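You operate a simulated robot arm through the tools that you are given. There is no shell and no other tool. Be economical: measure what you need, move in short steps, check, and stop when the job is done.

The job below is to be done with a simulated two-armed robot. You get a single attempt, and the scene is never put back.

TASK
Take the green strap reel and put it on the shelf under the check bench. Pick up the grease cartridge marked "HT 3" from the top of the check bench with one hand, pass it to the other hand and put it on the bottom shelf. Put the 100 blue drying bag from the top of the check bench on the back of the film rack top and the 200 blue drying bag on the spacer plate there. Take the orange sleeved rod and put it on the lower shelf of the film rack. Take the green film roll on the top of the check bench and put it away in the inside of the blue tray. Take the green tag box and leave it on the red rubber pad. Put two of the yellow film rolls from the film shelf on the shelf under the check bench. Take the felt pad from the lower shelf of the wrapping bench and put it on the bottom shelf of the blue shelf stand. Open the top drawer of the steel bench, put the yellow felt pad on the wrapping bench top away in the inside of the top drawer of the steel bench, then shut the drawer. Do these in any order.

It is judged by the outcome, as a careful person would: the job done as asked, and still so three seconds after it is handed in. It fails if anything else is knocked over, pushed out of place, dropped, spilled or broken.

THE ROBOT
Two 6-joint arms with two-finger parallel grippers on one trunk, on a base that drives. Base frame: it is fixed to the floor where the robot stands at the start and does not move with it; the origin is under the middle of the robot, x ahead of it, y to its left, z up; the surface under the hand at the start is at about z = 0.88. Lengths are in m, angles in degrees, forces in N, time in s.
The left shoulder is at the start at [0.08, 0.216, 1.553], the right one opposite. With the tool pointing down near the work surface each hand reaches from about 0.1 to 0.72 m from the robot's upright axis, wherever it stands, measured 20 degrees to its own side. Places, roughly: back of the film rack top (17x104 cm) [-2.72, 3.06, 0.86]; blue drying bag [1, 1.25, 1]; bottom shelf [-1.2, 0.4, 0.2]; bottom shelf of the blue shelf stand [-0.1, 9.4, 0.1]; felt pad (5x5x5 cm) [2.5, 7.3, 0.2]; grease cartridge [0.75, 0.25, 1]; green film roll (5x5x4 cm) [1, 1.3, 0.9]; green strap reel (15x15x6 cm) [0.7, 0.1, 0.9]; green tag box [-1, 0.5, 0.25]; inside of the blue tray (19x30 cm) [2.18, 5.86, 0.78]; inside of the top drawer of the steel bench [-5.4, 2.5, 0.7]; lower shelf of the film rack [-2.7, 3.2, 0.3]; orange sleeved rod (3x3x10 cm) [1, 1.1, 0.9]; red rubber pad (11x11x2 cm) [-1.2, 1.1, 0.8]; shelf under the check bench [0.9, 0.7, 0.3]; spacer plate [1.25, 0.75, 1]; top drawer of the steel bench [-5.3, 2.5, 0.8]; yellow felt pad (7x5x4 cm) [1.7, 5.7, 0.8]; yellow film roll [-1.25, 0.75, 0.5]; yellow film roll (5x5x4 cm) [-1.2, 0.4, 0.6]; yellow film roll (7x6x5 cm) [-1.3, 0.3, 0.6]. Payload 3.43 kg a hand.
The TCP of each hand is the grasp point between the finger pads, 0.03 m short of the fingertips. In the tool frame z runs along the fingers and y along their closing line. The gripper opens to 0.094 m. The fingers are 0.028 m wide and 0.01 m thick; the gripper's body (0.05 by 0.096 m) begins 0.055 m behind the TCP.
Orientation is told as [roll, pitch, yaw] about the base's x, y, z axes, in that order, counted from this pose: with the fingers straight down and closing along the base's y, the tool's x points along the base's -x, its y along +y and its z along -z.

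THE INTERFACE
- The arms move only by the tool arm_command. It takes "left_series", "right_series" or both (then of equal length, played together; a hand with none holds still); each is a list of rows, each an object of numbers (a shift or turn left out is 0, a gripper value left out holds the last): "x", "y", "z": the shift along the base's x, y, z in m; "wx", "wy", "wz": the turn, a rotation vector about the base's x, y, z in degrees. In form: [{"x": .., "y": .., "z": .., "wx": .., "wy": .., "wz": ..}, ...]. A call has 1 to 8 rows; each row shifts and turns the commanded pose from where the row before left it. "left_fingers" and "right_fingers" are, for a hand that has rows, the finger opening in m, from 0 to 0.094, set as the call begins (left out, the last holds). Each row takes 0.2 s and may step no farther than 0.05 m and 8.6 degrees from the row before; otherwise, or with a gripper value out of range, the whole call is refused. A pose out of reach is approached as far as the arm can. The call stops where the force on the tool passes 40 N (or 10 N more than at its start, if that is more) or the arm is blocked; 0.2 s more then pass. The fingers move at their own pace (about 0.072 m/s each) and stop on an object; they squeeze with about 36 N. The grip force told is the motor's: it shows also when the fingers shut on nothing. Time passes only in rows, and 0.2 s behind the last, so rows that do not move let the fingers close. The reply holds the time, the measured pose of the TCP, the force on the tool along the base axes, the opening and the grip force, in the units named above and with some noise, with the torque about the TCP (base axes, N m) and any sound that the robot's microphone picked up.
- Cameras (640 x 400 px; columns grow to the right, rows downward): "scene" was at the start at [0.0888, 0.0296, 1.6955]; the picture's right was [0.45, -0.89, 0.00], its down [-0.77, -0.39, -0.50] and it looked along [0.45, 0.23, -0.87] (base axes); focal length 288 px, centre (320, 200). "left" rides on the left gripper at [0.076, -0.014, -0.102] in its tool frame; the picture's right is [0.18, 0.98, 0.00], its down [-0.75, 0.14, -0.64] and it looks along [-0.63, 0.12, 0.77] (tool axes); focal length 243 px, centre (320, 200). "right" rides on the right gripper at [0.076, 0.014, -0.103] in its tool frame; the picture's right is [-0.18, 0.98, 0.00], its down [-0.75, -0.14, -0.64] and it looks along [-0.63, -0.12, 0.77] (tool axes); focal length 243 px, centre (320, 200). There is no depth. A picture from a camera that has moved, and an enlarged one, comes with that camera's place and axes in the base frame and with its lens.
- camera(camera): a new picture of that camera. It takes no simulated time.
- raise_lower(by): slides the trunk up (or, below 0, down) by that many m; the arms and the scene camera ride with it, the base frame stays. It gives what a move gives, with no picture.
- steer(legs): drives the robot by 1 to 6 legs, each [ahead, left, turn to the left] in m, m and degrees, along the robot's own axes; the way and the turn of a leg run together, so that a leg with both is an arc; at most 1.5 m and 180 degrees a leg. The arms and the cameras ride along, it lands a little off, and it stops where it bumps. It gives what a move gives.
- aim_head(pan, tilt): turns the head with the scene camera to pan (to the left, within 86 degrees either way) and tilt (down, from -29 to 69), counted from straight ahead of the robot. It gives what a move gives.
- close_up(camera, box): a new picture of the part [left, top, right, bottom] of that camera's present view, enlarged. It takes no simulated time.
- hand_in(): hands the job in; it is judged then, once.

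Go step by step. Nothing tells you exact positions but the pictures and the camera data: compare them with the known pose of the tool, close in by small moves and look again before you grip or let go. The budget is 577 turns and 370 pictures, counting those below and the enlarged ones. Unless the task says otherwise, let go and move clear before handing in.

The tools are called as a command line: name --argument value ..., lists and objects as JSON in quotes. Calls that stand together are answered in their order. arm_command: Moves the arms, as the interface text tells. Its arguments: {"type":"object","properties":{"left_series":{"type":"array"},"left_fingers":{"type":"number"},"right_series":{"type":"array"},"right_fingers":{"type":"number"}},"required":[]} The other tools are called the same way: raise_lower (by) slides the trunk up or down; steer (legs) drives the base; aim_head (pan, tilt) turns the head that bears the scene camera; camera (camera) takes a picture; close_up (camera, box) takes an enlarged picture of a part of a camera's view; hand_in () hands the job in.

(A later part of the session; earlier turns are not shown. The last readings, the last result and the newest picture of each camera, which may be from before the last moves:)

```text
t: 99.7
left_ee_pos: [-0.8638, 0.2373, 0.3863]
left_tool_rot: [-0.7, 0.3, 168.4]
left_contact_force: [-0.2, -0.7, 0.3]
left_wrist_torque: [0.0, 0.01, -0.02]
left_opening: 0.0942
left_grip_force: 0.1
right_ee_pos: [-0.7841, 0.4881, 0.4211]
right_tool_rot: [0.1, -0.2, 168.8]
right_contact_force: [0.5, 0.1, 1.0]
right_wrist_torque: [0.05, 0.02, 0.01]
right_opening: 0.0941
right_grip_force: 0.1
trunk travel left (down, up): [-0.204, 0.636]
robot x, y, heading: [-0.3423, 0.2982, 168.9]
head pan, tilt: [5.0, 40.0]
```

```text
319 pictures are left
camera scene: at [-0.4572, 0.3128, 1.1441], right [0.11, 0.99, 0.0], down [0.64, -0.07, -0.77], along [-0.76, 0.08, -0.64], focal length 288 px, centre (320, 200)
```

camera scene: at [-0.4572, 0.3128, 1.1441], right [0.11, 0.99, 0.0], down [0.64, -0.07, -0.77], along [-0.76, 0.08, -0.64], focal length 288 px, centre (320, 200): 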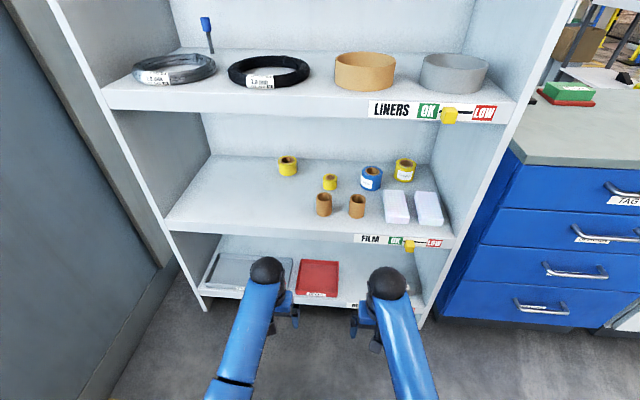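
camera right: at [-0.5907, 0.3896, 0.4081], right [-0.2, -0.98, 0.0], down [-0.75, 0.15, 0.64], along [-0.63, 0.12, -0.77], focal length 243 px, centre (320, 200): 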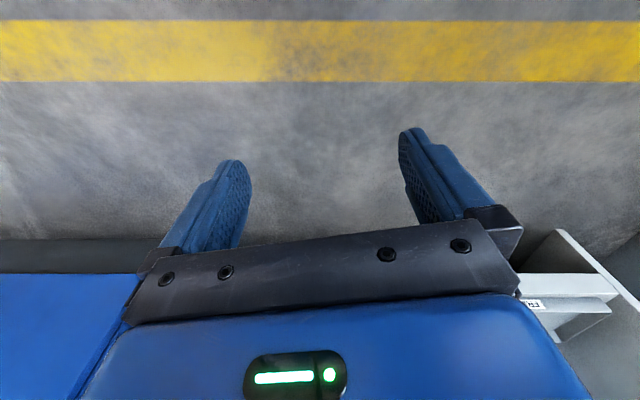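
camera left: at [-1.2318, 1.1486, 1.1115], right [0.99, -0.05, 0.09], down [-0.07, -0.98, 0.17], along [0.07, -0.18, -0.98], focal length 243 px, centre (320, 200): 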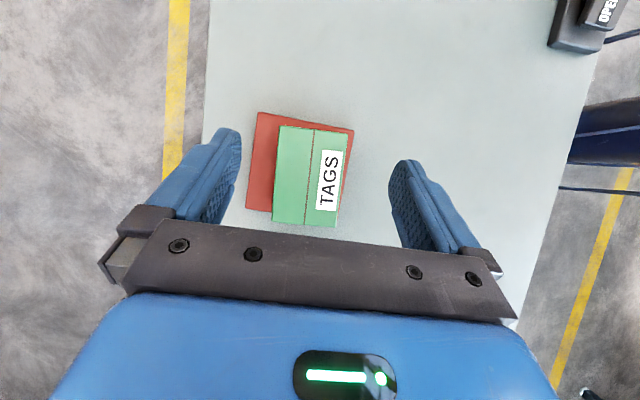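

Rolls: big one at (-1.331, 0.287), small at (-1.222, 0.427), cardboard cores ~13 cm in front of the small one. I'll raise and tilt the left hand 40° forward outside the shelf.

arm_command --left_series '[{"z": 0.045, "wx": 1.6, "wy": 7.84}, {"z": 0.045, "wx": 1.6, "wy": 7.84}, {"z": 0.045, "wx": 1.6, "wy": 7.84}, {"z": 0.045, "wx": 1.6, "wy": 7.84}, {"z": 0.045, "wx": 1.6, "wy": 7.84}, {"z": 0.045}, {"z": 0.03}]'

camera --camera "left"

camera --camera "scene"

```text
t: 101.2
left_ee_pos: [-0.8745, 0.2409, 0.6502]
left_tool_rot: [-0.6, -40.0, 168.3]
left_contact_force: [0.0, -0.5, 1.1]
left_wrist_torque: [-0.01, 0.02, -0.01]
left_opening: 0.0939
left_grip_force: 0.1
left hand out of reach, approached as far as the arm can: row 6, 7
right_ee_pos: [-0.7826, 0.4878, 0.4211]
right_tool_rot: [0.1, -0.4, 168.7]
right_contact_force: [-0.1, -0.2, -0.1]
right_wrist_torque: [0.01, 0.02, -0.03]
right_opening: 0.094
right_grip_force: 0.0
trunk travel left (down, up): [-0.204, 0.636]
robot x, y, heading: [-0.3388, 0.2997, 168.6]
head pan, tilt: [5.0, 40.0]
```

```text
318 pictures are left
camera left: at [-0.7515, 0.2288, 0.6786], right [-0.07, -0.99, -0.13], down [-0.19, -0.11, 0.97], along [-0.98, 0.09, -0.18], focal length 243 px, centre (320, 200)
```

left: 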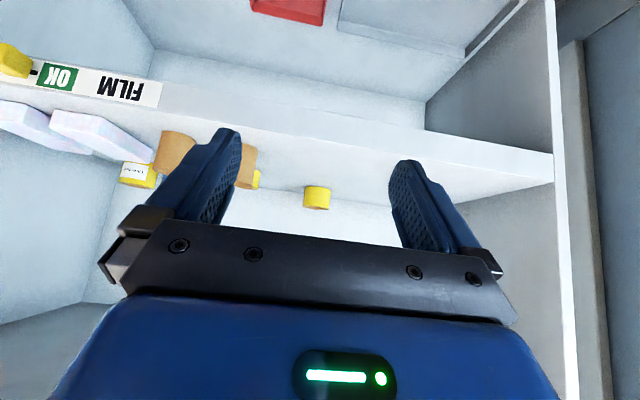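

```text
317 pictures are left
camera scene: at [-0.4574, 0.3129, 1.1441], right [0.11, 0.99, 0.0], down [0.64, -0.07, -0.77], along [-0.76, 0.08, -0.64], focal length 288 px, centre (320, 200)
```

scene: 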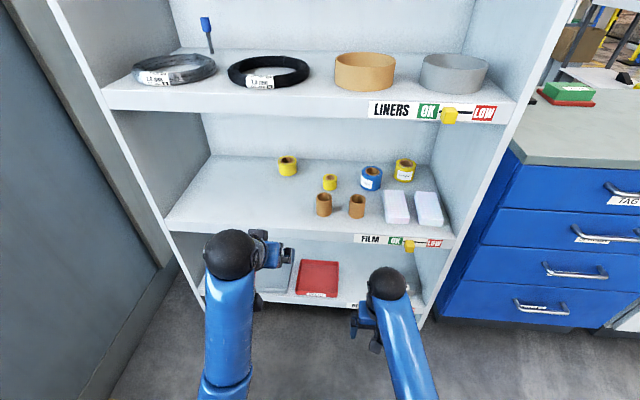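

The roll is straight ahead in the wrist view. I'll advance toward it, straddling from the front.

arm_command --left_series '[{"z": -0.03}, {"x": -0.045, "y": 0.005}, {"x": -0.045, "y": 0.005}, {"x": -0.045, "y": 0.005}, {"x": -0.045, "y": 0.005}, {"x": -0.045, "y": 0.005}, {"x": -0.045, "y": 0.005}]'

camera --camera "left"

camera --camera "scene"

```text
t: 102.8
left_ee_pos: [-1.1438, 0.2695, 0.6199]
left_tool_rot: [-0.6, -39.7, 168.4]
left_contact_force: [-0.9, 0.7, -0.6]
left_wrist_torque: [0.01, -0.01, 0.01]
left_opening: 0.0937
left_grip_force: 0.0
right_ee_pos: [-0.7839, 0.4878, 0.4214]
right_tool_rot: [0.0, -0.3, 168.7]
right_contact_force: [-0.2, 0.1, -0.4]
right_wrist_torque: [0.0, -0.01, -0.01]
right_opening: 0.0938
right_grip_force: 0.1
trunk travel left (down, up): [-0.204, 0.636]
robot x, y, heading: [-0.3425, 0.3022, 168.7]
head pan, tilt: [5.0, 40.0]
```

```text
316 pictures are left
camera left: at [-1.0212, 0.2576, 0.6492], right [-0.07, -0.99, -0.13], down [-0.2, -0.11, 0.97], along [-0.98, 0.09, -0.19], focal length 243 px, centre (320, 200)
```

left: 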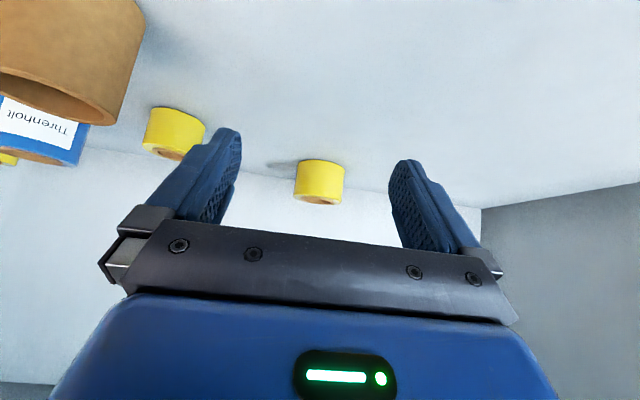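

```text
315 pictures are left
camera scene: at [-0.4577, 0.313, 1.144], right [0.11, 0.99, 0.0], down [0.64, -0.07, -0.77], along [-0.76, 0.08, -0.64], focal length 288 px, centre (320, 200)
```

scene: 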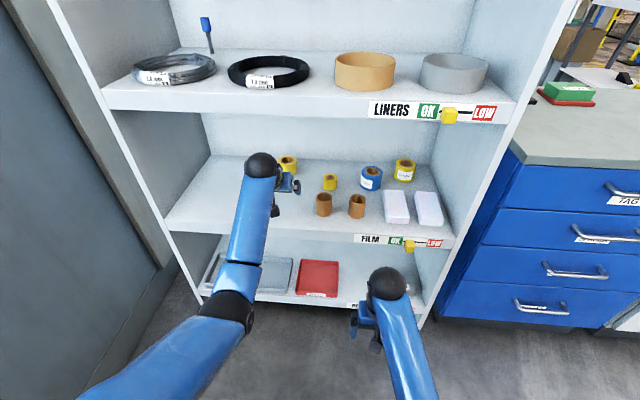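

arm_command --left_series '[{"x": -0.045, "y": 0.005, "z": -0.01}, {"x": -0.045, "y": 0.005, "z": -0.01}, {"x": -0.045, "y": 0.005, "z": -0.01}, {"x": -0.04, "y": 0.004, "z": -0.005}]'

camera --camera "left"

```text
t: 103.8
left_ee_pos: [-1.2471, 0.279, 0.5981]
left_tool_rot: [-0.5, -39.7, 168.4]
left_contact_force: [-0.4, 0.5, 0.6]
left_wrist_torque: [0.01, -0.01, 0.04]
left_opening: 0.094
left_grip_force: 0.0
left hand out of reach, approached as far as the arm can: row 3, 4
right_ee_pos: [-0.7826, 0.4879, 0.4228]
right_tool_rot: [0.1, -0.3, 168.8]
right_contact_force: [-0.7, 1.1, -0.3]
right_wrist_torque: [0.0, -0.01, 0.0]
right_opening: 0.094
right_grip_force: 0.1
trunk travel left (down, up): [-0.204, 0.636]
robot x, y, heading: [-0.343, 0.2977, 168.7]
head pan, tilt: [5.0, 40.0]
```

```text
314 pictures are left
camera left: at [-1.1242, 0.2663, 0.6274], right [-0.07, -0.99, -0.13], down [-0.2, -0.11, 0.97], along [-0.98, 0.09, -0.19], focal length 243 px, centre (320, 200)
```

left: 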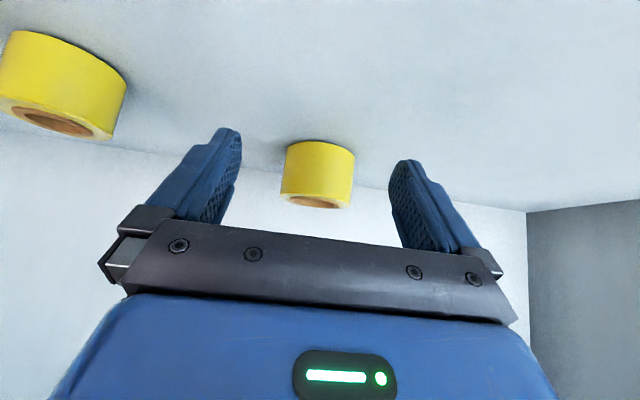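

At reach limit; I'll drive 7.5 cm ahead with the hand already aligned.

steer --legs '[[0.075, 0, 0]]'

camera --camera "left"

```text
t: 104.9
left_ee_pos: [-1.3207, 0.2929, 0.5957]
left_tool_rot: [-0.7, -39.6, 168.4]
left_contact_force: [-0.3, 0.1, 0.2]
left_wrist_torque: [0.01, 0.01, 0.02]
left_opening: 0.094
left_grip_force: 0.0
right_ee_pos: [-0.8571, 0.5023, 0.4202]
right_tool_rot: [0.1, -0.3, 168.8]
right_contact_force: [0.1, -0.5, 0.1]
right_wrist_torque: [-0.03, 0.03, -0.02]
right_opening: 0.0942
right_grip_force: 0.0
trunk travel left (down, up): [-0.204, 0.636]
robot x, y, heading: [-0.4165, 0.3101, 168.7]
head pan, tilt: [5.0, 40.0]
```

```text
313 pictures are left
camera left: at [-1.1979, 0.2807, 0.6256], right [-0.06, -0.99, -0.13], down [-0.2, -0.11, 0.97], along [-0.98, 0.09, -0.19], focal length 243 px, centre (320, 200)
```

left: 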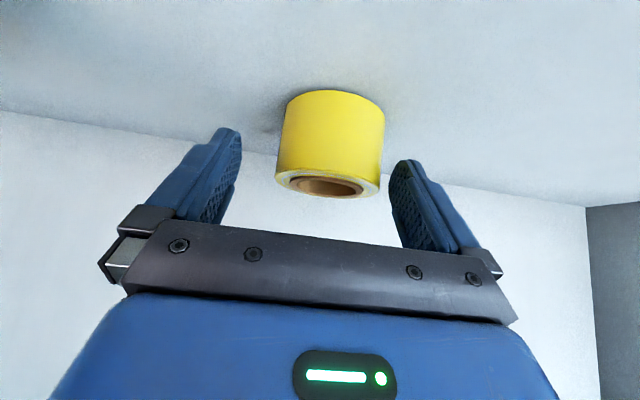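

arm_command --left_series '[{"y": -0.009, "z": -0.006}, {"x": -0.006, "z": -0.007}]'

arm_command --left_fingers 0.0 --left_series '[{}, {}, {}, {}]'

arm_command --left_series '[{"z": 0.012}, {"z": 0.012}]'

camera --camera "left"

```text
t: 105.5
left_ee_pos: [-1.3208, 0.2815, 0.5854]
left_tool_rot: [-0.6, -39.8, 168.4]
left_contact_force: [0.4, 0.5, -0.1]
left_wrist_torque: [0.02, 0.02, 0.0]
left_opening: 0.0938
left_grip_force: 0.1
left hand out of reach, approached as far as the arm can: row 2
right_ee_pos: [-0.8558, 0.5019, 0.4214]
right_tool_rot: [0.1, -0.2, 168.8]
right_contact_force: [0.7, -0.2, 1.1]
right_wrist_torque: [0.01, 0.01, 0.01]
right_opening: 0.094
right_grip_force: 0.1
trunk travel left (down, up): [-0.204, 0.636]
robot x, y, heading: [-0.4128, 0.3124, 168.7]
head pan, tilt: [5.0, 40.0]
```

```text
t: 106.5
left_ee_pos: [-1.3203, 0.2821, 0.5847]
left_tool_rot: [-0.7, -39.7, 168.4]
left_contact_force: [-0.2, 1.0, 0.1]
left_wrist_torque: [-0.01, 0.02, 0.03]
left_opening: 0.0619
left_grip_force: 36.3
right_ee_pos: [-0.8565, 0.5015, 0.422]
right_tool_rot: [0.1, -0.3, 168.8]
right_contact_force: [0.1, -0.2, -0.9]
right_wrist_torque: [0.01, 0.01, -0.01]
right_opening: 0.094
right_grip_force: 0.0
trunk travel left (down, up): [-0.204, 0.636]
robot x, y, heading: [-0.4143, 0.3162, 168.7]
head pan, tilt: [5.0, 40.0]
```

```text
t: 107.1
left_ee_pos: [-1.3193, 0.2822, 0.6095]
left_tool_rot: [-0.7, -39.7, 168.4]
left_contact_force: [0.0, -0.4, -0.6]
left_wrist_torque: [0.01, -0.02, 0.01]
left_opening: 0.0619
left_grip_force: 35.9
right_ee_pos: [-0.8568, 0.5021, 0.4225]
right_tool_rot: [0.0, -0.3, 168.8]
right_contact_force: [0.3, -0.2, -0.3]
right_wrist_torque: [0.0, -0.01, 0.01]
right_opening: 0.094
right_grip_force: 0.0
trunk travel left (down, up): [-0.204, 0.636]
robot x, y, heading: [-0.4131, 0.3125, 168.5]
head pan, tilt: [5.0, 40.0]
```

```text
312 pictures are left
camera left: at [-1.1967, 0.2704, 0.6389], right [-0.06, -0.99, -0.13], down [-0.2, -0.11, 0.97], along [-0.98, 0.09, -0.19], focal length 243 px, centre (320, 200)
```

left: 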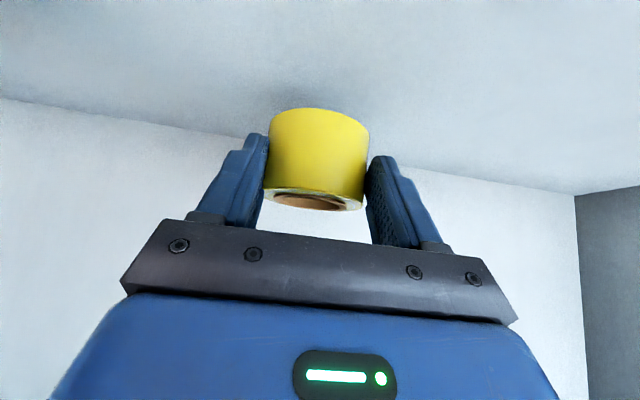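

The big roll is held. I'll retract it out of the shelf.

arm_command --left_series '[{"z": 0.01}, {"x": 0.045, "y": -0.004}, {"x": 0.045, "y": -0.004}, {"x": 0.045, "y": -0.004}, {"x": 0.045, "y": -0.004}, {"x": 0.045, "y": -0.004}, {"x": 0.045, "y": -0.004}, {"x": 0.045, "y": -0.004}]'

arm_command --left_series '[{"x": 0.045, "y": -0.004}, {"x": 0.045, "y": -0.004}]' --right_series '[{"z": 0.04, "wx": 1.6, "wy": 7.84}, {"z": 0.04, "wx": 1.6, "wy": 7.84}]'

camera --camera "scene"

```text
t: 108.9
left_ee_pos: [-1.0045, 0.2529, 0.6201]
left_tool_rot: [-0.5, -39.8, 168.5]
left_contact_force: [0.1, 0.1, -1.7]
left_wrist_torque: [-0.02, -0.04, 0.01]
left_opening: 0.0616
left_grip_force: 36.6
right_ee_pos: [-0.8548, 0.5019, 0.4213]
right_tool_rot: [0.0, -0.3, 168.9]
right_contact_force: [-0.2, -0.7, -0.5]
right_wrist_torque: [0.03, -0.01, 0.02]
right_opening: 0.094
right_grip_force: 0.0
trunk travel left (down, up): [-0.204, 0.636]
robot x, y, heading: [-0.4126, 0.3137, 168.9]
head pan, tilt: [5.0, 40.0]
```

```text
t: 109.5
left_ee_pos: [-0.9138, 0.2469, 0.6182]
left_tool_rot: [-0.6, -39.8, 168.5]
left_contact_force: [1.1, -0.7, -1.1]
left_wrist_torque: [0.01, -0.04, 0.03]
left_opening: 0.0612
left_grip_force: 35.9
right_ee_pos: [-0.8579, 0.5023, 0.5021]
right_tool_rot: [-0.1, -16.4, 168.9]
right_contact_force: [-0.4, -0.4, 0.0]
right_wrist_torque: [0.0, 0.0, 0.05]
right_opening: 0.0939
right_grip_force: 0.0
trunk travel left (down, up): [-0.204, 0.636]
robot x, y, heading: [-0.4141, 0.3126, 169.1]
head pan, tilt: [5.0, 40.0]
```

```text
311 pictures are left
camera scene: at [-0.5295, 0.327, 1.1442], right [0.11, 0.99, 0.0], down [0.64, -0.07, -0.77], along [-0.76, 0.08, -0.64], focal length 288 px, centre (320, 200)
```

scene: 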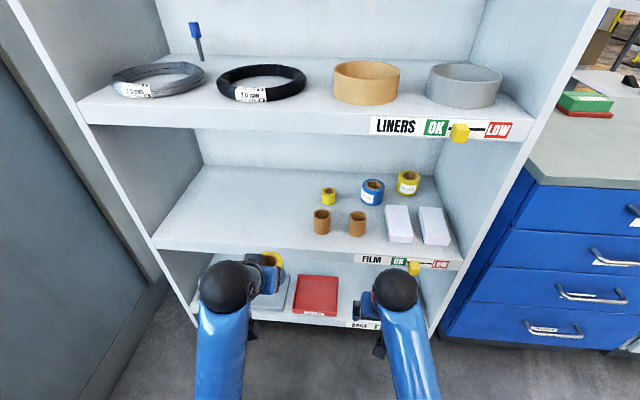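

Next the small roll with the right hand: traverse high over the cores with 40° tilt, then steepen while descending. First set the right hand's height and tilt outside, moving the left hand aside.

arm_command --left_series '[{"y": -0.02}, {"y": -0.02}, {}, {}, {}]' --right_series '[{"z": 0.04, "wx": 1.6, "wy": 7.84}, {"z": 0.04, "wx": 1.6, "wy": 7.84}, {"z": 0.04, "wx": 1.6, "wy": 7.84}, {"z": 0.035, "y": -0.02}, {"y": -0.02}]'

camera --camera "right"

```text
t: 110.7
left_ee_pos: [-0.9155, 0.2055, 0.6189]
left_tool_rot: [-0.6, -39.7, 168.3]
left_contact_force: [0.3, 0.5, -1.0]
left_wrist_torque: [0.0, -0.05, 0.01]
left_opening: 0.0613
left_grip_force: 36.1
right_ee_pos: [-0.8629, 0.4621, 0.6392]
right_tool_rot: [-0.2, -40.4, 168.9]
right_contact_force: [1.0, 1.3, 0.1]
right_wrist_torque: [0.01, -0.03, 0.05]
right_opening: 0.0942
right_grip_force: 0.0
right hand out of reach, approached as far as the arm can: row 4
trunk travel left (down, up): [-0.204, 0.636]
robot x, y, heading: [-0.4171, 0.3107, 168.7]
head pan, tilt: [5.0, 40.0]
```

```text
310 pictures are left
camera right: at [-0.7434, 0.4249, 0.6675], right [-0.33, -0.94, 0.12], down [-0.13, 0.17, 0.98], along [-0.94, 0.31, -0.17], focal length 243 px, centre (320, 200)
```

right: 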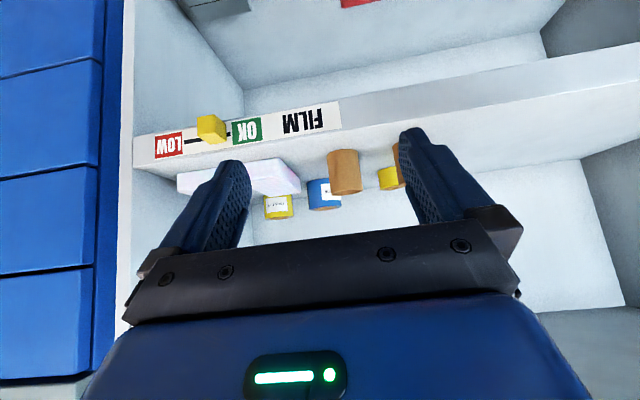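

steer --legs '[[0.04, 0, 0]]'

arm_command --right_series '[{"x": -0.042, "y": -0.006, "z": 0.012}, {"x": -0.042, "y": -0.006}, {"x": -0.042, "y": -0.006}, {"x": -0.042, "y": -0.006}, {"x": -0.042, "y": -0.006}]'

camera --camera "right"

camera --camera "scene"

```text
t: 111.6
left_ee_pos: [-0.9538, 0.214, 0.6196]
left_tool_rot: [-0.7, -39.6, 168.5]
left_contact_force: [0.2, 0.6, -1.2]
left_wrist_torque: [0.02, -0.06, -0.01]
left_opening: 0.0613
left_grip_force: 36.0
right_ee_pos: [-0.9022, 0.4709, 0.6394]
right_tool_rot: [-0.2, -40.4, 168.8]
right_contact_force: [1.5, 0.0, -0.1]
right_wrist_torque: [-0.02, 0.02, 0.01]
right_opening: 0.094
right_grip_force: 0.0
trunk travel left (down, up): [-0.204, 0.636]
robot x, y, heading: [-0.4514, 0.3164, 168.7]
head pan, tilt: [5.0, 40.0]
```

```text
t: 112.8
left_ee_pos: [-0.9541, 0.2137, 0.6194]
left_tool_rot: [-0.4, -39.8, 168.3]
left_contact_force: [-0.2, -0.1, -1.8]
left_wrist_torque: [-0.02, -0.01, -0.01]
left_opening: 0.061
left_grip_force: 35.9
right_ee_pos: [-1.1129, 0.4407, 0.6512]
right_tool_rot: [-0.1, -40.3, 169.0]
right_contact_force: [-0.4, -0.5, -0.5]
right_wrist_torque: [-0.02, 0.01, 0.04]
right_opening: 0.0944
right_grip_force: 0.1
trunk travel left (down, up): [-0.204, 0.636]
robot x, y, heading: [-0.4512, 0.3212, 169.0]
head pan, tilt: [5.0, 40.0]
```

```text
309 pictures are left
camera right: at [-0.9931, 0.4031, 0.6786], right [-0.33, -0.94, 0.12], down [-0.13, 0.17, 0.98], along [-0.94, 0.31, -0.17], focal length 243 px, centre (320, 200)
```

right: 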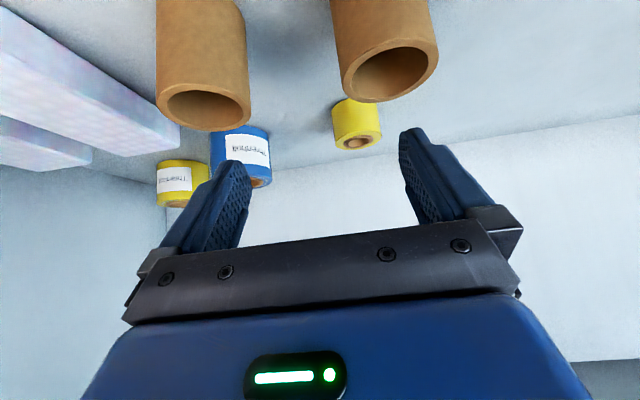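

```text
308 pictures are left
camera scene: at [-0.5694, 0.3346, 1.144], right [0.11, 0.99, 0.0], down [0.64, -0.07, -0.77], along [-0.76, 0.08, -0.64], focal length 288 px, centre (320, 200)
```

scene: 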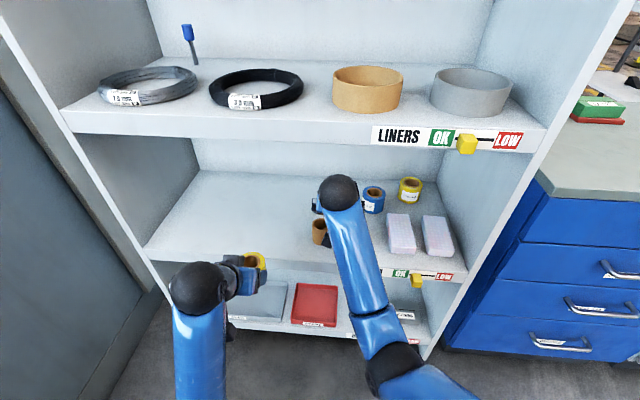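

arm_command --right_series '[{"x": -0.035, "y": -0.003}, {"x": -0.035, "y": -0.003}, {"x": -0.033, "y": -0.004}]'

arm_command --right_series '[{"wx": -1.6, "wy": -7.84, "z": -0.01}, {"wx": -1.6, "wy": -7.84, "z": -0.015}, {"wx": -1.6, "wy": -7.84, "z": -0.015}]'

camera --camera "right"

camera --camera "scene"

```text
t: 113.6
left_ee_pos: [-0.9545, 0.2145, 0.6198]
left_tool_rot: [-0.6, -39.7, 168.4]
left_contact_force: [-0.5, -0.2, -1.5]
left_wrist_torque: [-0.04, -0.03, -0.02]
left_opening: 0.0608
left_grip_force: 36.2
right_ee_pos: [-1.2153, 0.4316, 0.6509]
right_tool_rot: [-0.2, -40.5, 168.8]
right_contact_force: [0.2, -0.3, -0.3]
right_wrist_torque: [0.0, -0.01, 0.01]
right_opening: 0.0939
right_grip_force: 0.0
trunk travel left (down, up): [-0.204, 0.636]
robot x, y, heading: [-0.455, 0.32, 169.1]
head pan, tilt: [5.0, 40.0]
```

```text
t: 114.4
left_ee_pos: [-0.954, 0.2137, 0.619]
left_tool_rot: [-0.7, -39.7, 168.4]
left_contact_force: [-0.4, -0.1, -0.7]
left_wrist_torque: [0.01, -0.01, 0.0]
left_opening: 0.0611
left_grip_force: 36.0
right_ee_pos: [-1.2136, 0.43, 0.6103]
right_tool_rot: [0.1, -16.4, 168.8]
right_contact_force: [-0.2, 0.1, -0.2]
right_wrist_torque: [-0.03, 0.03, -0.01]
right_opening: 0.094
right_grip_force: 0.0
trunk travel left (down, up): [-0.204, 0.636]
robot x, y, heading: [-0.4546, 0.3226, 168.9]
head pan, tilt: [5.0, 40.0]
```

```text
307 pictures are left
camera right: at [-1.1166, 0.3977, 0.6869], right [-0.36, -0.93, 0.05], down [-0.5, 0.24, 0.83], along [-0.78, 0.27, -0.56], focal length 243 px, centre (320, 200)
```

right: 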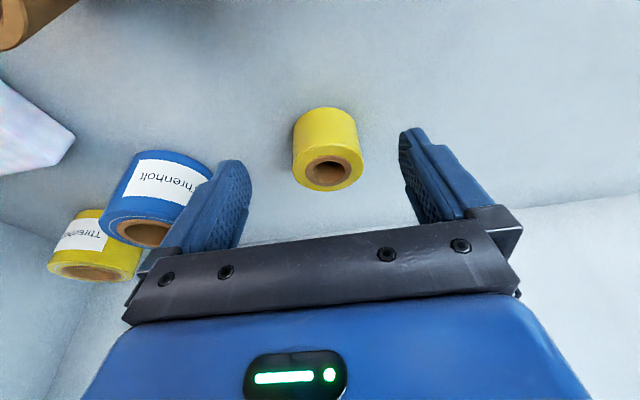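

```text
306 pictures are left
camera scene: at [-0.5686, 0.3344, 1.144], right [0.11, 0.99, 0.0], down [0.64, -0.07, -0.77], along [-0.76, 0.08, -0.64], focal length 288 px, centre (320, 200)
```

scene: 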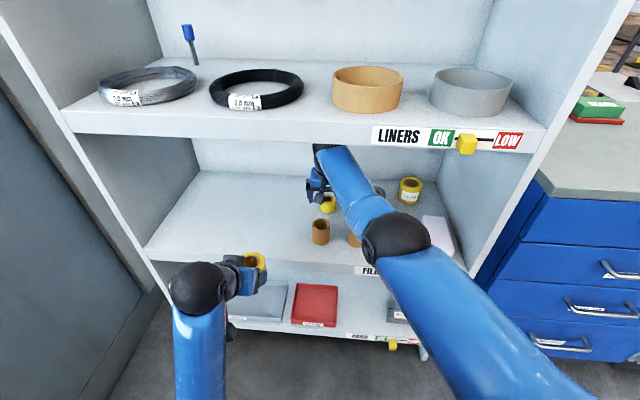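

arm_command --right_series '[{"x": -0.013, "z": -0.012}, {"z": -0.016}]'

arm_command --right_fingers 0.0 --right_series '[{}, {}, {}, {}]'

arm_command --right_series '[{"z": 0.012}, {"z": 0.012}]'

camera --camera "right"

```text
t: 115.0
left_ee_pos: [-0.954, 0.2141, 0.6196]
left_tool_rot: [-0.6, -39.7, 168.4]
left_contact_force: [-0.3, 0.1, -1.6]
left_wrist_torque: [0.04, -0.06, 0.01]
left_opening: 0.0606
left_grip_force: 36.0
right_ee_pos: [-1.2148, 0.4321, 0.5896]
right_tool_rot: [0.1, -16.5, 168.8]
right_contact_force: [0.4, -0.3, -0.6]
right_wrist_torque: [0.01, 0.01, -0.02]
right_opening: 0.094
right_grip_force: 0.1
right hand out of reach, approached as far as the arm can: row 1
trunk travel left (down, up): [-0.204, 0.636]
robot x, y, heading: [-0.4528, 0.3186, 168.9]
head pan, tilt: [5.0, 40.0]
```

```text
t: 116.0
left_ee_pos: [-0.9533, 0.2148, 0.6204]
left_tool_rot: [-0.6, -39.8, 168.4]
left_contact_force: [-0.1, 0.0, -0.8]
left_wrist_torque: [0.02, -0.02, 0.03]
left_opening: 0.0607
left_grip_force: 36.4
right_ee_pos: [-1.2134, 0.4327, 0.5906]
right_tool_rot: [0.0, -16.5, 168.8]
right_contact_force: [-0.1, 0.0, 0.9]
right_wrist_torque: [-0.03, 0.01, 0.01]
right_opening: 0.0418
right_grip_force: 36.5
trunk travel left (down, up): [-0.204, 0.636]
robot x, y, heading: [-0.4556, 0.3202, 168.9]
head pan, tilt: [5.0, 40.0]
```

```text
t: 116.6
left_ee_pos: [-0.9546, 0.2147, 0.6189]
left_tool_rot: [-0.5, -39.8, 168.4]
left_contact_force: [-0.9, 0.4, -1.4]
left_wrist_torque: [-0.03, -0.01, -0.01]
left_opening: 0.0609
left_grip_force: 36.3
right_ee_pos: [-1.216, 0.4316, 0.6127]
right_tool_rot: [0.0, -16.5, 168.8]
right_contact_force: [0.3, 0.1, -0.7]
right_wrist_torque: [-0.01, 0.01, -0.02]
right_opening: 0.0419
right_grip_force: 36.1
trunk travel left (down, up): [-0.204, 0.636]
robot x, y, heading: [-0.4523, 0.3184, 168.8]
head pan, tilt: [5.0, 40.0]
```

```text
305 pictures are left
camera right: at [-1.1176, 0.3983, 0.6899], right [-0.36, -0.93, 0.05], down [-0.5, 0.24, 0.83], along [-0.78, 0.28, -0.56], focal length 243 px, centre (320, 200)
```

right: 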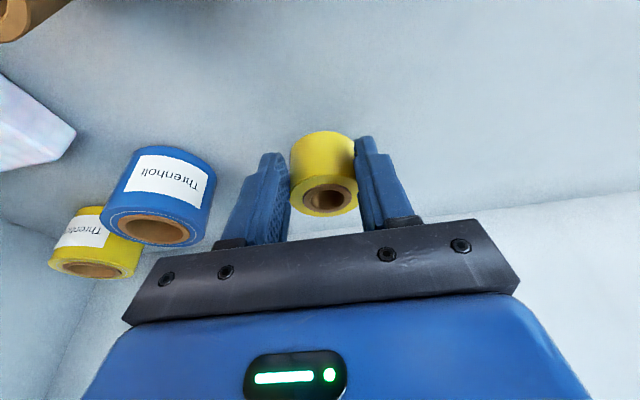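

Both rolls held. I'll tilt up to 50° while rising, then draw the small roll out over the cores.

arm_command --right_series '[{"wx": 1.65, "wy": 8.2, "z": 0.012}, {"wx": 1.65, "wy": 8.2, "z": 0.013}, {"wx": 1.65, "wy": 8.2, "z": 0.014}, {"wx": 1.65, "wy": 8.2, "z": 0.014}]'

camera --camera "right"

camera --camera "scene"

```text
t: 117.6
left_ee_pos: [-0.9529, 0.2138, 0.6204]
left_tool_rot: [-0.6, -39.7, 168.4]
left_contact_force: [-0.4, 0.3, -0.9]
left_wrist_torque: [0.02, -0.01, 0.02]
left_opening: 0.0607
left_grip_force: 35.8
right_ee_pos: [-1.2152, 0.4301, 0.6674]
right_tool_rot: [-0.2, -50.0, 168.9]
right_contact_force: [-0.3, -0.1, -0.6]
right_wrist_torque: [-0.03, 0.0, 0.04]
right_opening: 0.0415
right_grip_force: 35.8
trunk travel left (down, up): [-0.204, 0.636]
robot x, y, heading: [-0.4537, 0.3178, 168.9]
head pan, tilt: [5.0, 40.0]
```

```text
304 pictures are left
camera right: at [-1.0922, 0.3926, 0.6737], right [-0.31, -0.94, 0.14], down [0.03, 0.13, 0.99], along [-0.95, 0.31, -0.01], focal length 243 px, centre (320, 200)
```

right: 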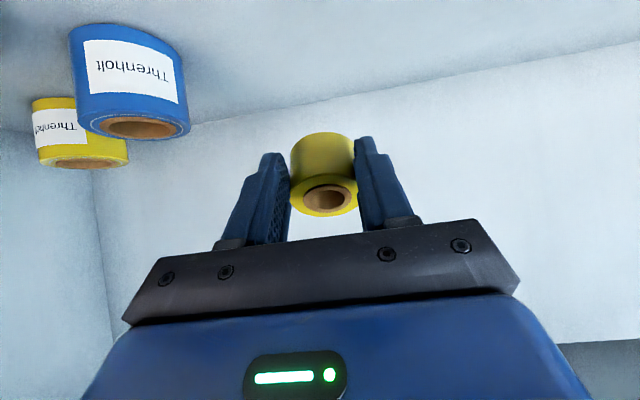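

```text
303 pictures are left
camera scene: at [-0.5688, 0.3347, 1.1441], right [0.11, 0.99, 0.0], down [0.64, -0.07, -0.77], along [-0.76, 0.08, -0.64], focal length 288 px, centre (320, 200)
```

scene: 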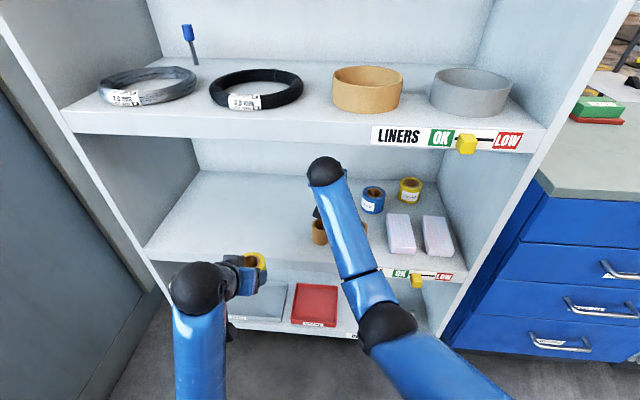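

arm_command --right_series '[{"x": 0.042, "y": 0.004, "z": 0.004}, {"x": 0.042, "y": 0.004}, {"x": 0.042, "y": 0.005}, {"x": 0.042, "y": 0.005}, {"x": 0.042, "y": 0.006}, {"x": 0.042, "y": 0.006}, {"x": 0.042, "y": 0.006}]'

steer --legs '[[-0.2, 0, 0]]'

camera --camera "scene"

```text
t: 119.2
left_ee_pos: [-0.9533, 0.2148, 0.6193]
left_tool_rot: [-0.7, -39.8, 168.5]
left_contact_force: [0.3, -0.7, -1.1]
left_wrist_torque: [-0.06, -0.08, 0.0]
left_opening: 0.0605
left_grip_force: 35.7
right_ee_pos: [-0.9194, 0.4682, 0.6721]
right_tool_rot: [-0.1, -50.0, 169.0]
right_contact_force: [0.2, -0.5, 0.0]
right_wrist_torque: [-0.02, -0.01, 0.0]
right_opening: 0.0416
right_grip_force: 35.9
trunk travel left (down, up): [-0.204, 0.636]
robot x, y, heading: [-0.4546, 0.3199, 168.9]
head pan, tilt: [5.0, 40.0]
```

```text
t: 120.8
left_ee_pos: [-0.7546, 0.1748, 0.6199]
left_tool_rot: [-0.6, -39.9, 168.5]
left_contact_force: [0.6, -0.4, -0.4]
left_wrist_torque: [0.0, -0.04, -0.02]
left_opening: 0.0605
left_grip_force: 35.8
right_ee_pos: [-0.7229, 0.4288, 0.6716]
right_tool_rot: [-0.1, -50.0, 169.0]
right_contact_force: [0.2, 0.7, -0.6]
right_wrist_torque: [-0.05, -0.01, -0.02]
right_opening: 0.0415
right_grip_force: 35.6
trunk travel left (down, up): [-0.204, 0.636]
robot x, y, heading: [-0.2579, 0.2826, 169.2]
head pan, tilt: [5.0, 40.0]
```

```text
302 pictures are left
camera scene: at [-0.3703, 0.2955, 1.1442], right [0.11, 0.99, 0.0], down [0.64, -0.07, -0.77], along [-0.76, 0.08, -0.64], focal length 288 px, centre (320, 200)
```

scene: 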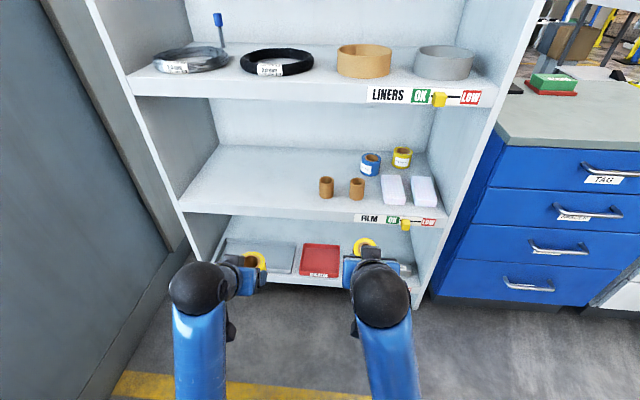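

Both rolls are out. I'll shift away from the wall and turn to face the check bench.

steer --legs '[[0, -0.4, 0], [0, 0, -91], [0, 0, -91]]'

aim_head --pan 0 --tilt 40

camera --camera "scene"

```text
t: 131.0
left_ee_pos: [0.3232, 0.7674, 0.6186]
left_tool_rot: [-0.7, -39.7, -13.0]
left_contact_force: [-0.6, 0.1, -1.0]
left_wrist_torque: [0.03, 0.04, 0.0]
left_opening: 0.0597
left_grip_force: 35.9
right_ee_pos: [0.2839, 0.5163, 0.6709]
right_tool_rot: [-0.1, -49.9, -12.5]
right_contact_force: [0.5, 0.5, -0.3]
right_wrist_torque: [0.03, 0.01, -0.04]
right_opening: 0.0402
right_grip_force: 36.1
trunk travel left (down, up): [-0.204, 0.636]
robot x, y, heading: [-0.1795, 0.6745, -12.5]
head pan, tilt: [5.0, 40.0]
```

```text
t: 131.6
left_ee_pos: [0.324, 0.7685, 0.6197]
left_tool_rot: [-0.6, -39.7, -13.0]
left_contact_force: [-0.2, -0.7, -0.2]
left_wrist_torque: [0.02, 0.04, -0.01]
left_opening: 0.0596
left_grip_force: 36.1
right_ee_pos: [0.2845, 0.5158, 0.6708]
right_tool_rot: [-0.3, -49.9, -12.5]
right_contact_force: [-0.3, -0.1, -0.7]
right_wrist_torque: [0.0, 0.03, 0.0]
right_opening: 0.04
right_grip_force: 35.7
trunk travel left (down, up): [-0.204, 0.636]
robot x, y, heading: [-0.1806, 0.6725, -12.6]
head pan, tilt: [0.0, 40.0]
```

```text
301 pictures are left
camera scene: at [-0.0676, 0.6484, 1.1441], right [-0.22, -0.98, 0.0], down [-0.63, 0.14, -0.77], along [0.75, -0.17, -0.64], focal length 288 px, centre (320, 200)
```

scene: 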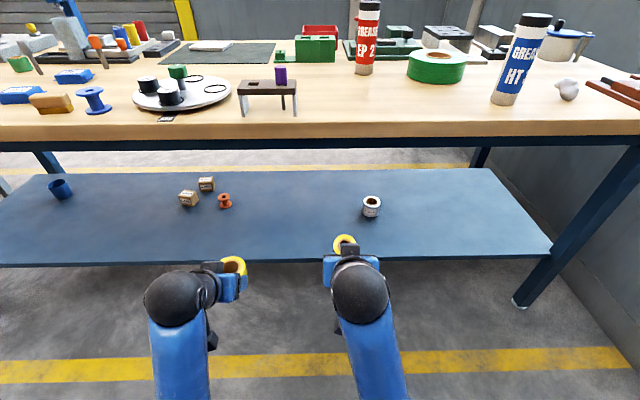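

The lower shelf (z≈0.31) is well visible with plenty of free room in front of the white roll. I'll lower the trunk and drive ahead.

raise_lower --by -0.17

steer --legs '[[0.2, 0, 0]]'

aim_head --pan 0 --tilt 35

camera --camera "scene"

camera --camera "left"

```text
t: 133.5
left_ee_pos: [0.3216, 0.7681, 0.4491]
left_tool_rot: [-0.6, -39.7, -13.0]
left_contact_force: [0.1, 0.4, -1.1]
left_wrist_torque: [0.04, 0.03, -0.02]
left_opening: 0.0597
left_grip_force: 35.7
right_ee_pos: [0.2845, 0.5161, 0.5]
right_tool_rot: [-0.2, -49.9, -12.6]
right_contact_force: [-0.8, -0.3, -1.2]
right_wrist_torque: [0.0, 0.03, -0.01]
right_opening: 0.0397
right_grip_force: 35.8
trunk travel left (down, up): [-0.034, 0.806]
robot x, y, heading: [-0.1773, 0.6746, -12.6]
head pan, tilt: [0.0, 40.0]
```

```text
t: 135.1
left_ee_pos: [0.5173, 0.7221, 0.4497]
left_tool_rot: [-0.7, -39.7, -13.1]
left_contact_force: [0.7, 0.9, -1.5]
left_wrist_torque: [0.02, 0.07, 0.0]
left_opening: 0.0598
left_grip_force: 35.9
right_ee_pos: [0.479, 0.4711, 0.5007]
right_tool_rot: [-0.3, -49.9, -12.6]
right_contact_force: [0.8, 0.1, -1.0]
right_wrist_torque: [-0.02, 0.03, 0.0]
right_opening: 0.04
right_grip_force: 36.0
trunk travel left (down, up): [-0.034, 0.806]
robot x, y, heading: [0.0159, 0.6309, -12.6]
head pan, tilt: [0.0, 40.0]
```

```text
t: 135.8
left_ee_pos: [0.5181, 0.7245, 0.4503]
left_tool_rot: [-0.6, -39.7, -13.1]
left_contact_force: [-1.0, -0.2, -1.3]
left_wrist_torque: [0.03, 0.05, -0.02]
left_opening: 0.0596
left_grip_force: 35.8
right_ee_pos: [0.4782, 0.4706, 0.5003]
right_tool_rot: [-0.3, -49.9, -12.6]
right_contact_force: [0.4, -0.2, 0.0]
right_wrist_torque: [0.01, 0.02, 0.01]
right_opening: 0.0398
right_grip_force: 36.5
trunk travel left (down, up): [-0.034, 0.806]
robot x, y, heading: [0.0163, 0.6316, -12.7]
head pan, tilt: [0.0, 35.0]
```

```text
300 pictures are left
camera scene: at [0.1299, 0.6038, 0.9816], right [-0.22, -0.98, 0.0], down [-0.56, 0.13, -0.82], along [0.8, -0.18, -0.57], focal length 288 px, centre (320, 200)
```

scene: 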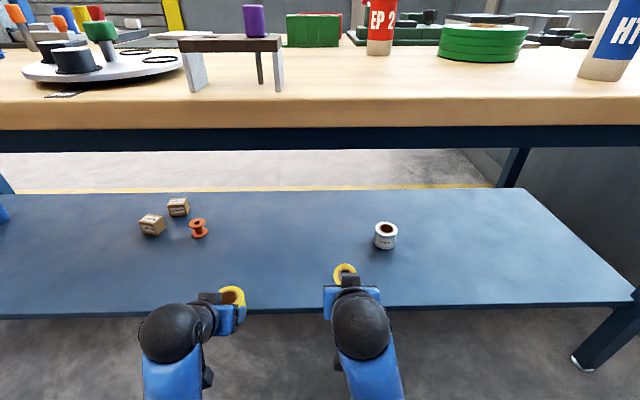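

```text
299 pictures are left
camera left: at [0.393, 0.7389, 0.4785], right [0.09, 0.99, -0.13], down [0.2, 0.11, 0.97], along [0.98, -0.11, -0.19], focal length 243 px, centre (320, 200)
```

left: 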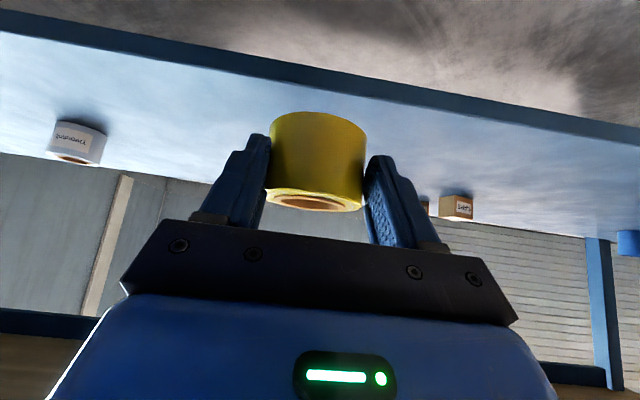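

Shelf top works out to z≈0.317 with its front edge 0.57 m ahead of me. I'll move both rolls in over the shelf, righting the small one.

arm_command --left_series '[{"x": 0.045, "y": -0.01}, {"x": 0.045, "y": -0.01}, {"x": 0.045, "y": -0.01}, {"x": 0.045, "y": -0.01, "z": -0.02}, {"x": 0.04, "y": -0.009, "z": -0.02}]' --right_series '[{"x": 0.042, "y": -0.01, "z": -0.015}, {"x": 0.042, "y": -0.01, "z": -0.015, "wx": 1.8, "wy": 8.2}, {"x": 0.042, "y": -0.01, "z": -0.015, "wx": 1.8, "wy": 8.2}, {"x": 0.042, "y": -0.01, "z": -0.015, "wx": 1.8, "wy": 8.2}, {"x": 0.042, "y": -0.01, "z": -0.015, "wx": 1.75, "wy": 8.0}]'

camera --camera "left"

camera --camera "right"

camera --camera "scene"

```text
refused: row 4 steps farther than a row can; nothing moved
```

```text
298 pictures are left
camera left: at [0.393, 0.7389, 0.4785], right [0.09, 0.99, -0.13], down [0.2, 0.11, 0.97], along [0.98, -0.11, -0.19], focal length 243 px, centre (320, 200)
```

left: 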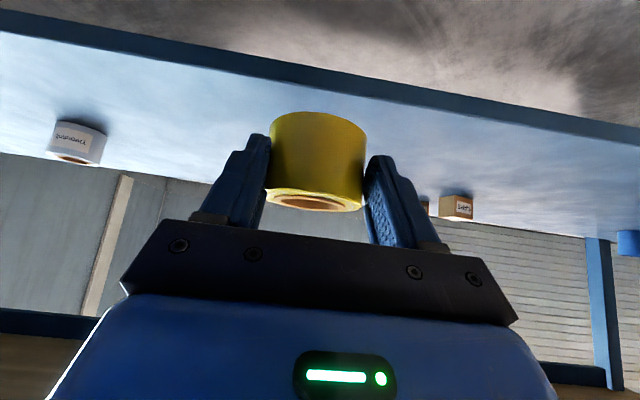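

```text
297 pictures are left
camera right: at [0.358, 0.514, 0.5076], right [0.33, 0.93, 0.14], down [-0.04, -0.13, 0.99], along [0.94, -0.33, -0.01], focal length 243 px, centre (320, 200)
```

right: 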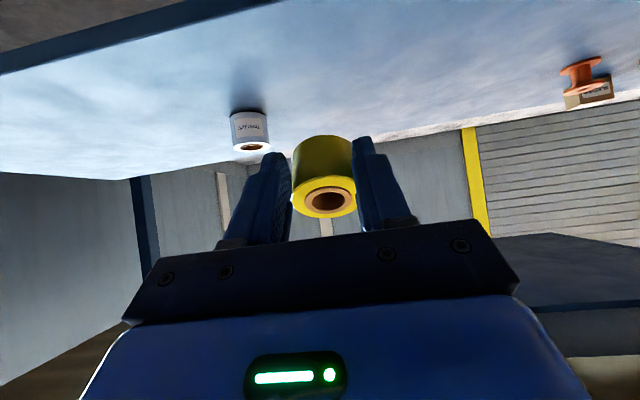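

```text
296 pictures are left
camera scene: at [0.1299, 0.6038, 0.9816], right [-0.22, -0.98, 0.0], down [-0.56, 0.13, -0.82], along [0.8, -0.18, -0.57], focal length 288 px, centre (320, 200)
```

scene: 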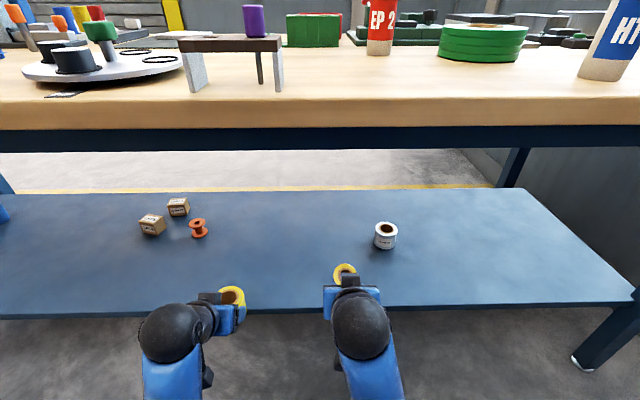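

A row was too long; I'll resend with shorter steps.

arm_command --left_series '[{"x": 0.045, "y": -0.01}, {"x": 0.045, "y": -0.01}, {"x": 0.045, "y": -0.01}, {"x": 0.045, "y": -0.01, "z": -0.015}, {"x": 0.04, "y": -0.009, "z": -0.02}, {"z": -0.015}]' --right_series '[{"x": 0.042, "y": -0.01, "z": -0.015}, {"x": 0.042, "y": -0.01, "z": -0.015, "wx": 1.8, "wy": 8.2}, {"x": 0.042, "y": -0.01, "z": -0.015, "wx": 1.8, "wy": 8.2}, {"x": 0.042, "y": -0.01, "z": -0.015, "wx": 1.8, "wy": 8.2}, {"x": 0.042, "y": -0.01, "z": -0.015, "wx": 1.75, "wy": 8.0}, {"z": -0.01}]'

camera --camera "left"

camera --camera "right"

camera --camera "scene"

```text
t: 137.2
left_ee_pos: [0.7399, 0.6751, 0.4001]
left_tool_rot: [-0.7, -39.6, -13.1]
left_contact_force: [-0.4, 0.1, -0.5]
left_wrist_torque: [0.02, 0.05, 0.01]
left_opening: 0.0594
left_grip_force: 36.1
right_ee_pos: [0.6886, 0.4201, 0.4151]
right_tool_rot: [-0.2, -16.5, -12.5]
right_contact_force: [-0.9, -0.2, -0.3]
right_wrist_torque: [0.01, 0.04, 0.0]
right_opening: 0.0395
right_grip_force: 36.2
trunk travel left (down, up): [-0.034, 0.806]
robot x, y, heading: [0.017, 0.6298, -12.9]
head pan, tilt: [0.0, 35.0]
```

```text
295 pictures are left
camera left: at [0.6143, 0.6909, 0.4287], right [0.09, 0.99, -0.13], down [0.2, 0.11, 0.97], along [0.98, -0.11, -0.19], focal length 243 px, centre (320, 200)
```

left: 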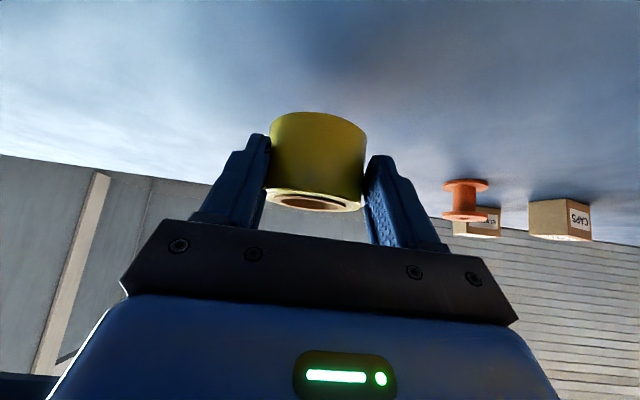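

```text
294 pictures are left
camera right: at [0.5932, 0.4578, 0.4906], right [0.39, 0.92, 0.05], down [0.5, -0.25, 0.83], along [0.78, -0.3, -0.55], focal length 243 px, centre (320, 200)
```

right: 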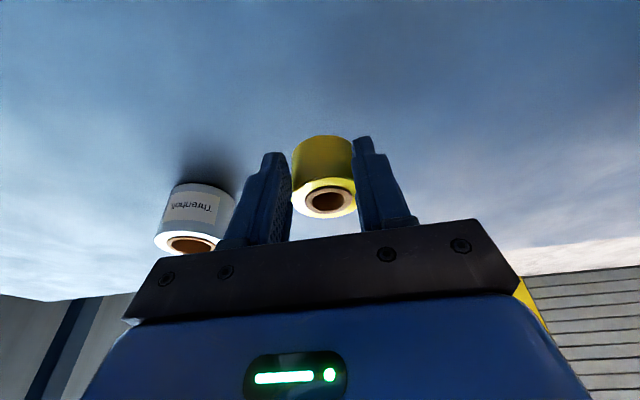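

```text
293 pictures are left
camera scene: at [0.13, 0.6037, 0.9817], right [-0.22, -0.98, 0.0], down [-0.56, 0.13, -0.82], along [0.8, -0.18, -0.57], focal length 288 px, centre (320, 200)
```

scene: 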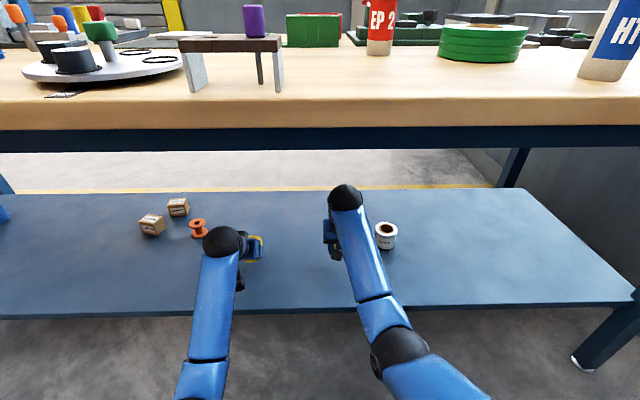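

Both are clear of the other items. I'll lower them to the shelf.

arm_command --left_series '[{"z": -0.015}, {"z": -0.015}, {"z": -0.006}]' --right_series '[{"z": -0.02}, {"z": -0.015}, {"z": -0.01}]'

arm_command --left_series '[{"z": -0.004}, {"z": -0.004}]' --right_series '[{"z": -0.004}, {"z": -0.004}]'

camera --camera "left"

camera --camera "right"

```text
t: 138.0
left_ee_pos: [0.7405, 0.6753, 0.3703]
left_tool_rot: [-0.6, -40.3, -13.3]
left_contact_force: [0.6, 1.8, 17.6]
left_wrist_torque: [0.11, -0.07, 0.0]
left_opening: 0.0595
left_grip_force: 35.8
right_ee_pos: [0.6884, 0.4203, 0.3755]
right_tool_rot: [-0.2, -17.1, -12.6]
right_contact_force: [-2.6, -0.8, 13.8]
right_wrist_torque: [0.2, -0.14, 0.03]
right_opening: 0.0397
right_grip_force: 35.6
trunk travel left (down, up): [-0.034, 0.806]
robot x, y, heading: [0.0112, 0.6298, -12.8]
head pan, tilt: [0.0, 35.0]
```

```text
t: 138.6
left_ee_pos: [0.738, 0.675, 0.3676]
left_tool_rot: [-0.4, -40.7, -13.2]
left_contact_force: [1.9, 5.3, 30.4]
left_wrist_torque: [0.18, -0.87, -0.14]
left_opening: 0.0592
left_grip_force: 35.8
right_ee_pos: [0.6877, 0.4204, 0.3688]
right_tool_rot: [-0.1, -17.4, -12.6]
right_contact_force: [-8.3, -4.1, 30.5]
right_wrist_torque: [-0.14, -0.42, -0.02]
right_opening: 0.0393
right_grip_force: 35.7
trunk travel left (down, up): [-0.034, 0.806]
robot x, y, heading: [0.0155, 0.6344, -12.4]
head pan, tilt: [0.0, 35.0]
```

```text
292 pictures are left
camera left: at [0.6124, 0.6903, 0.3924], right [0.09, 0.99, -0.13], down [0.18, 0.11, 0.98], along [0.98, -0.11, -0.17], focal length 243 px, centre (320, 200)
```

left: 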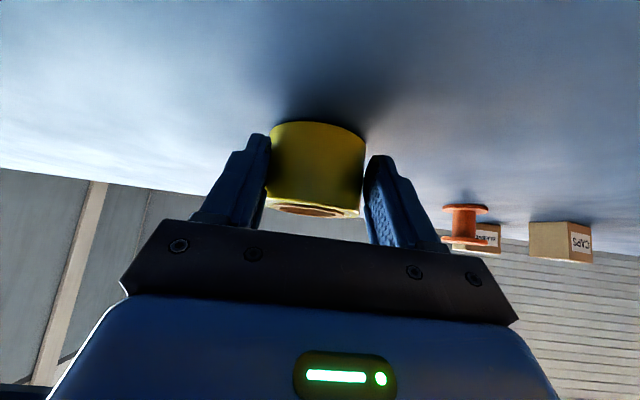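

```text
291 pictures are left
camera right: at [0.5906, 0.4587, 0.4446], right [0.39, 0.92, 0.05], down [0.49, -0.25, 0.84], along [0.78, -0.3, -0.54], focal length 243 px, centre (320, 200)
```

right: 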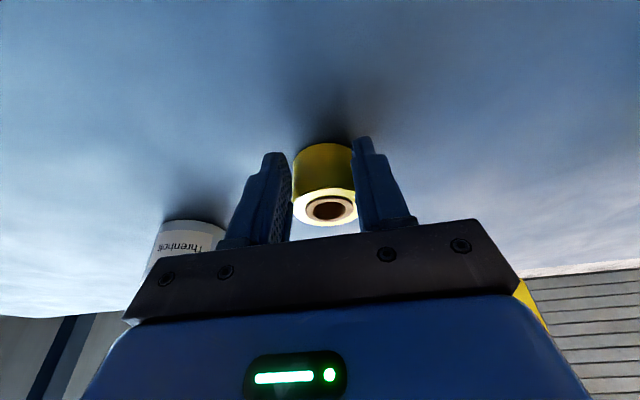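

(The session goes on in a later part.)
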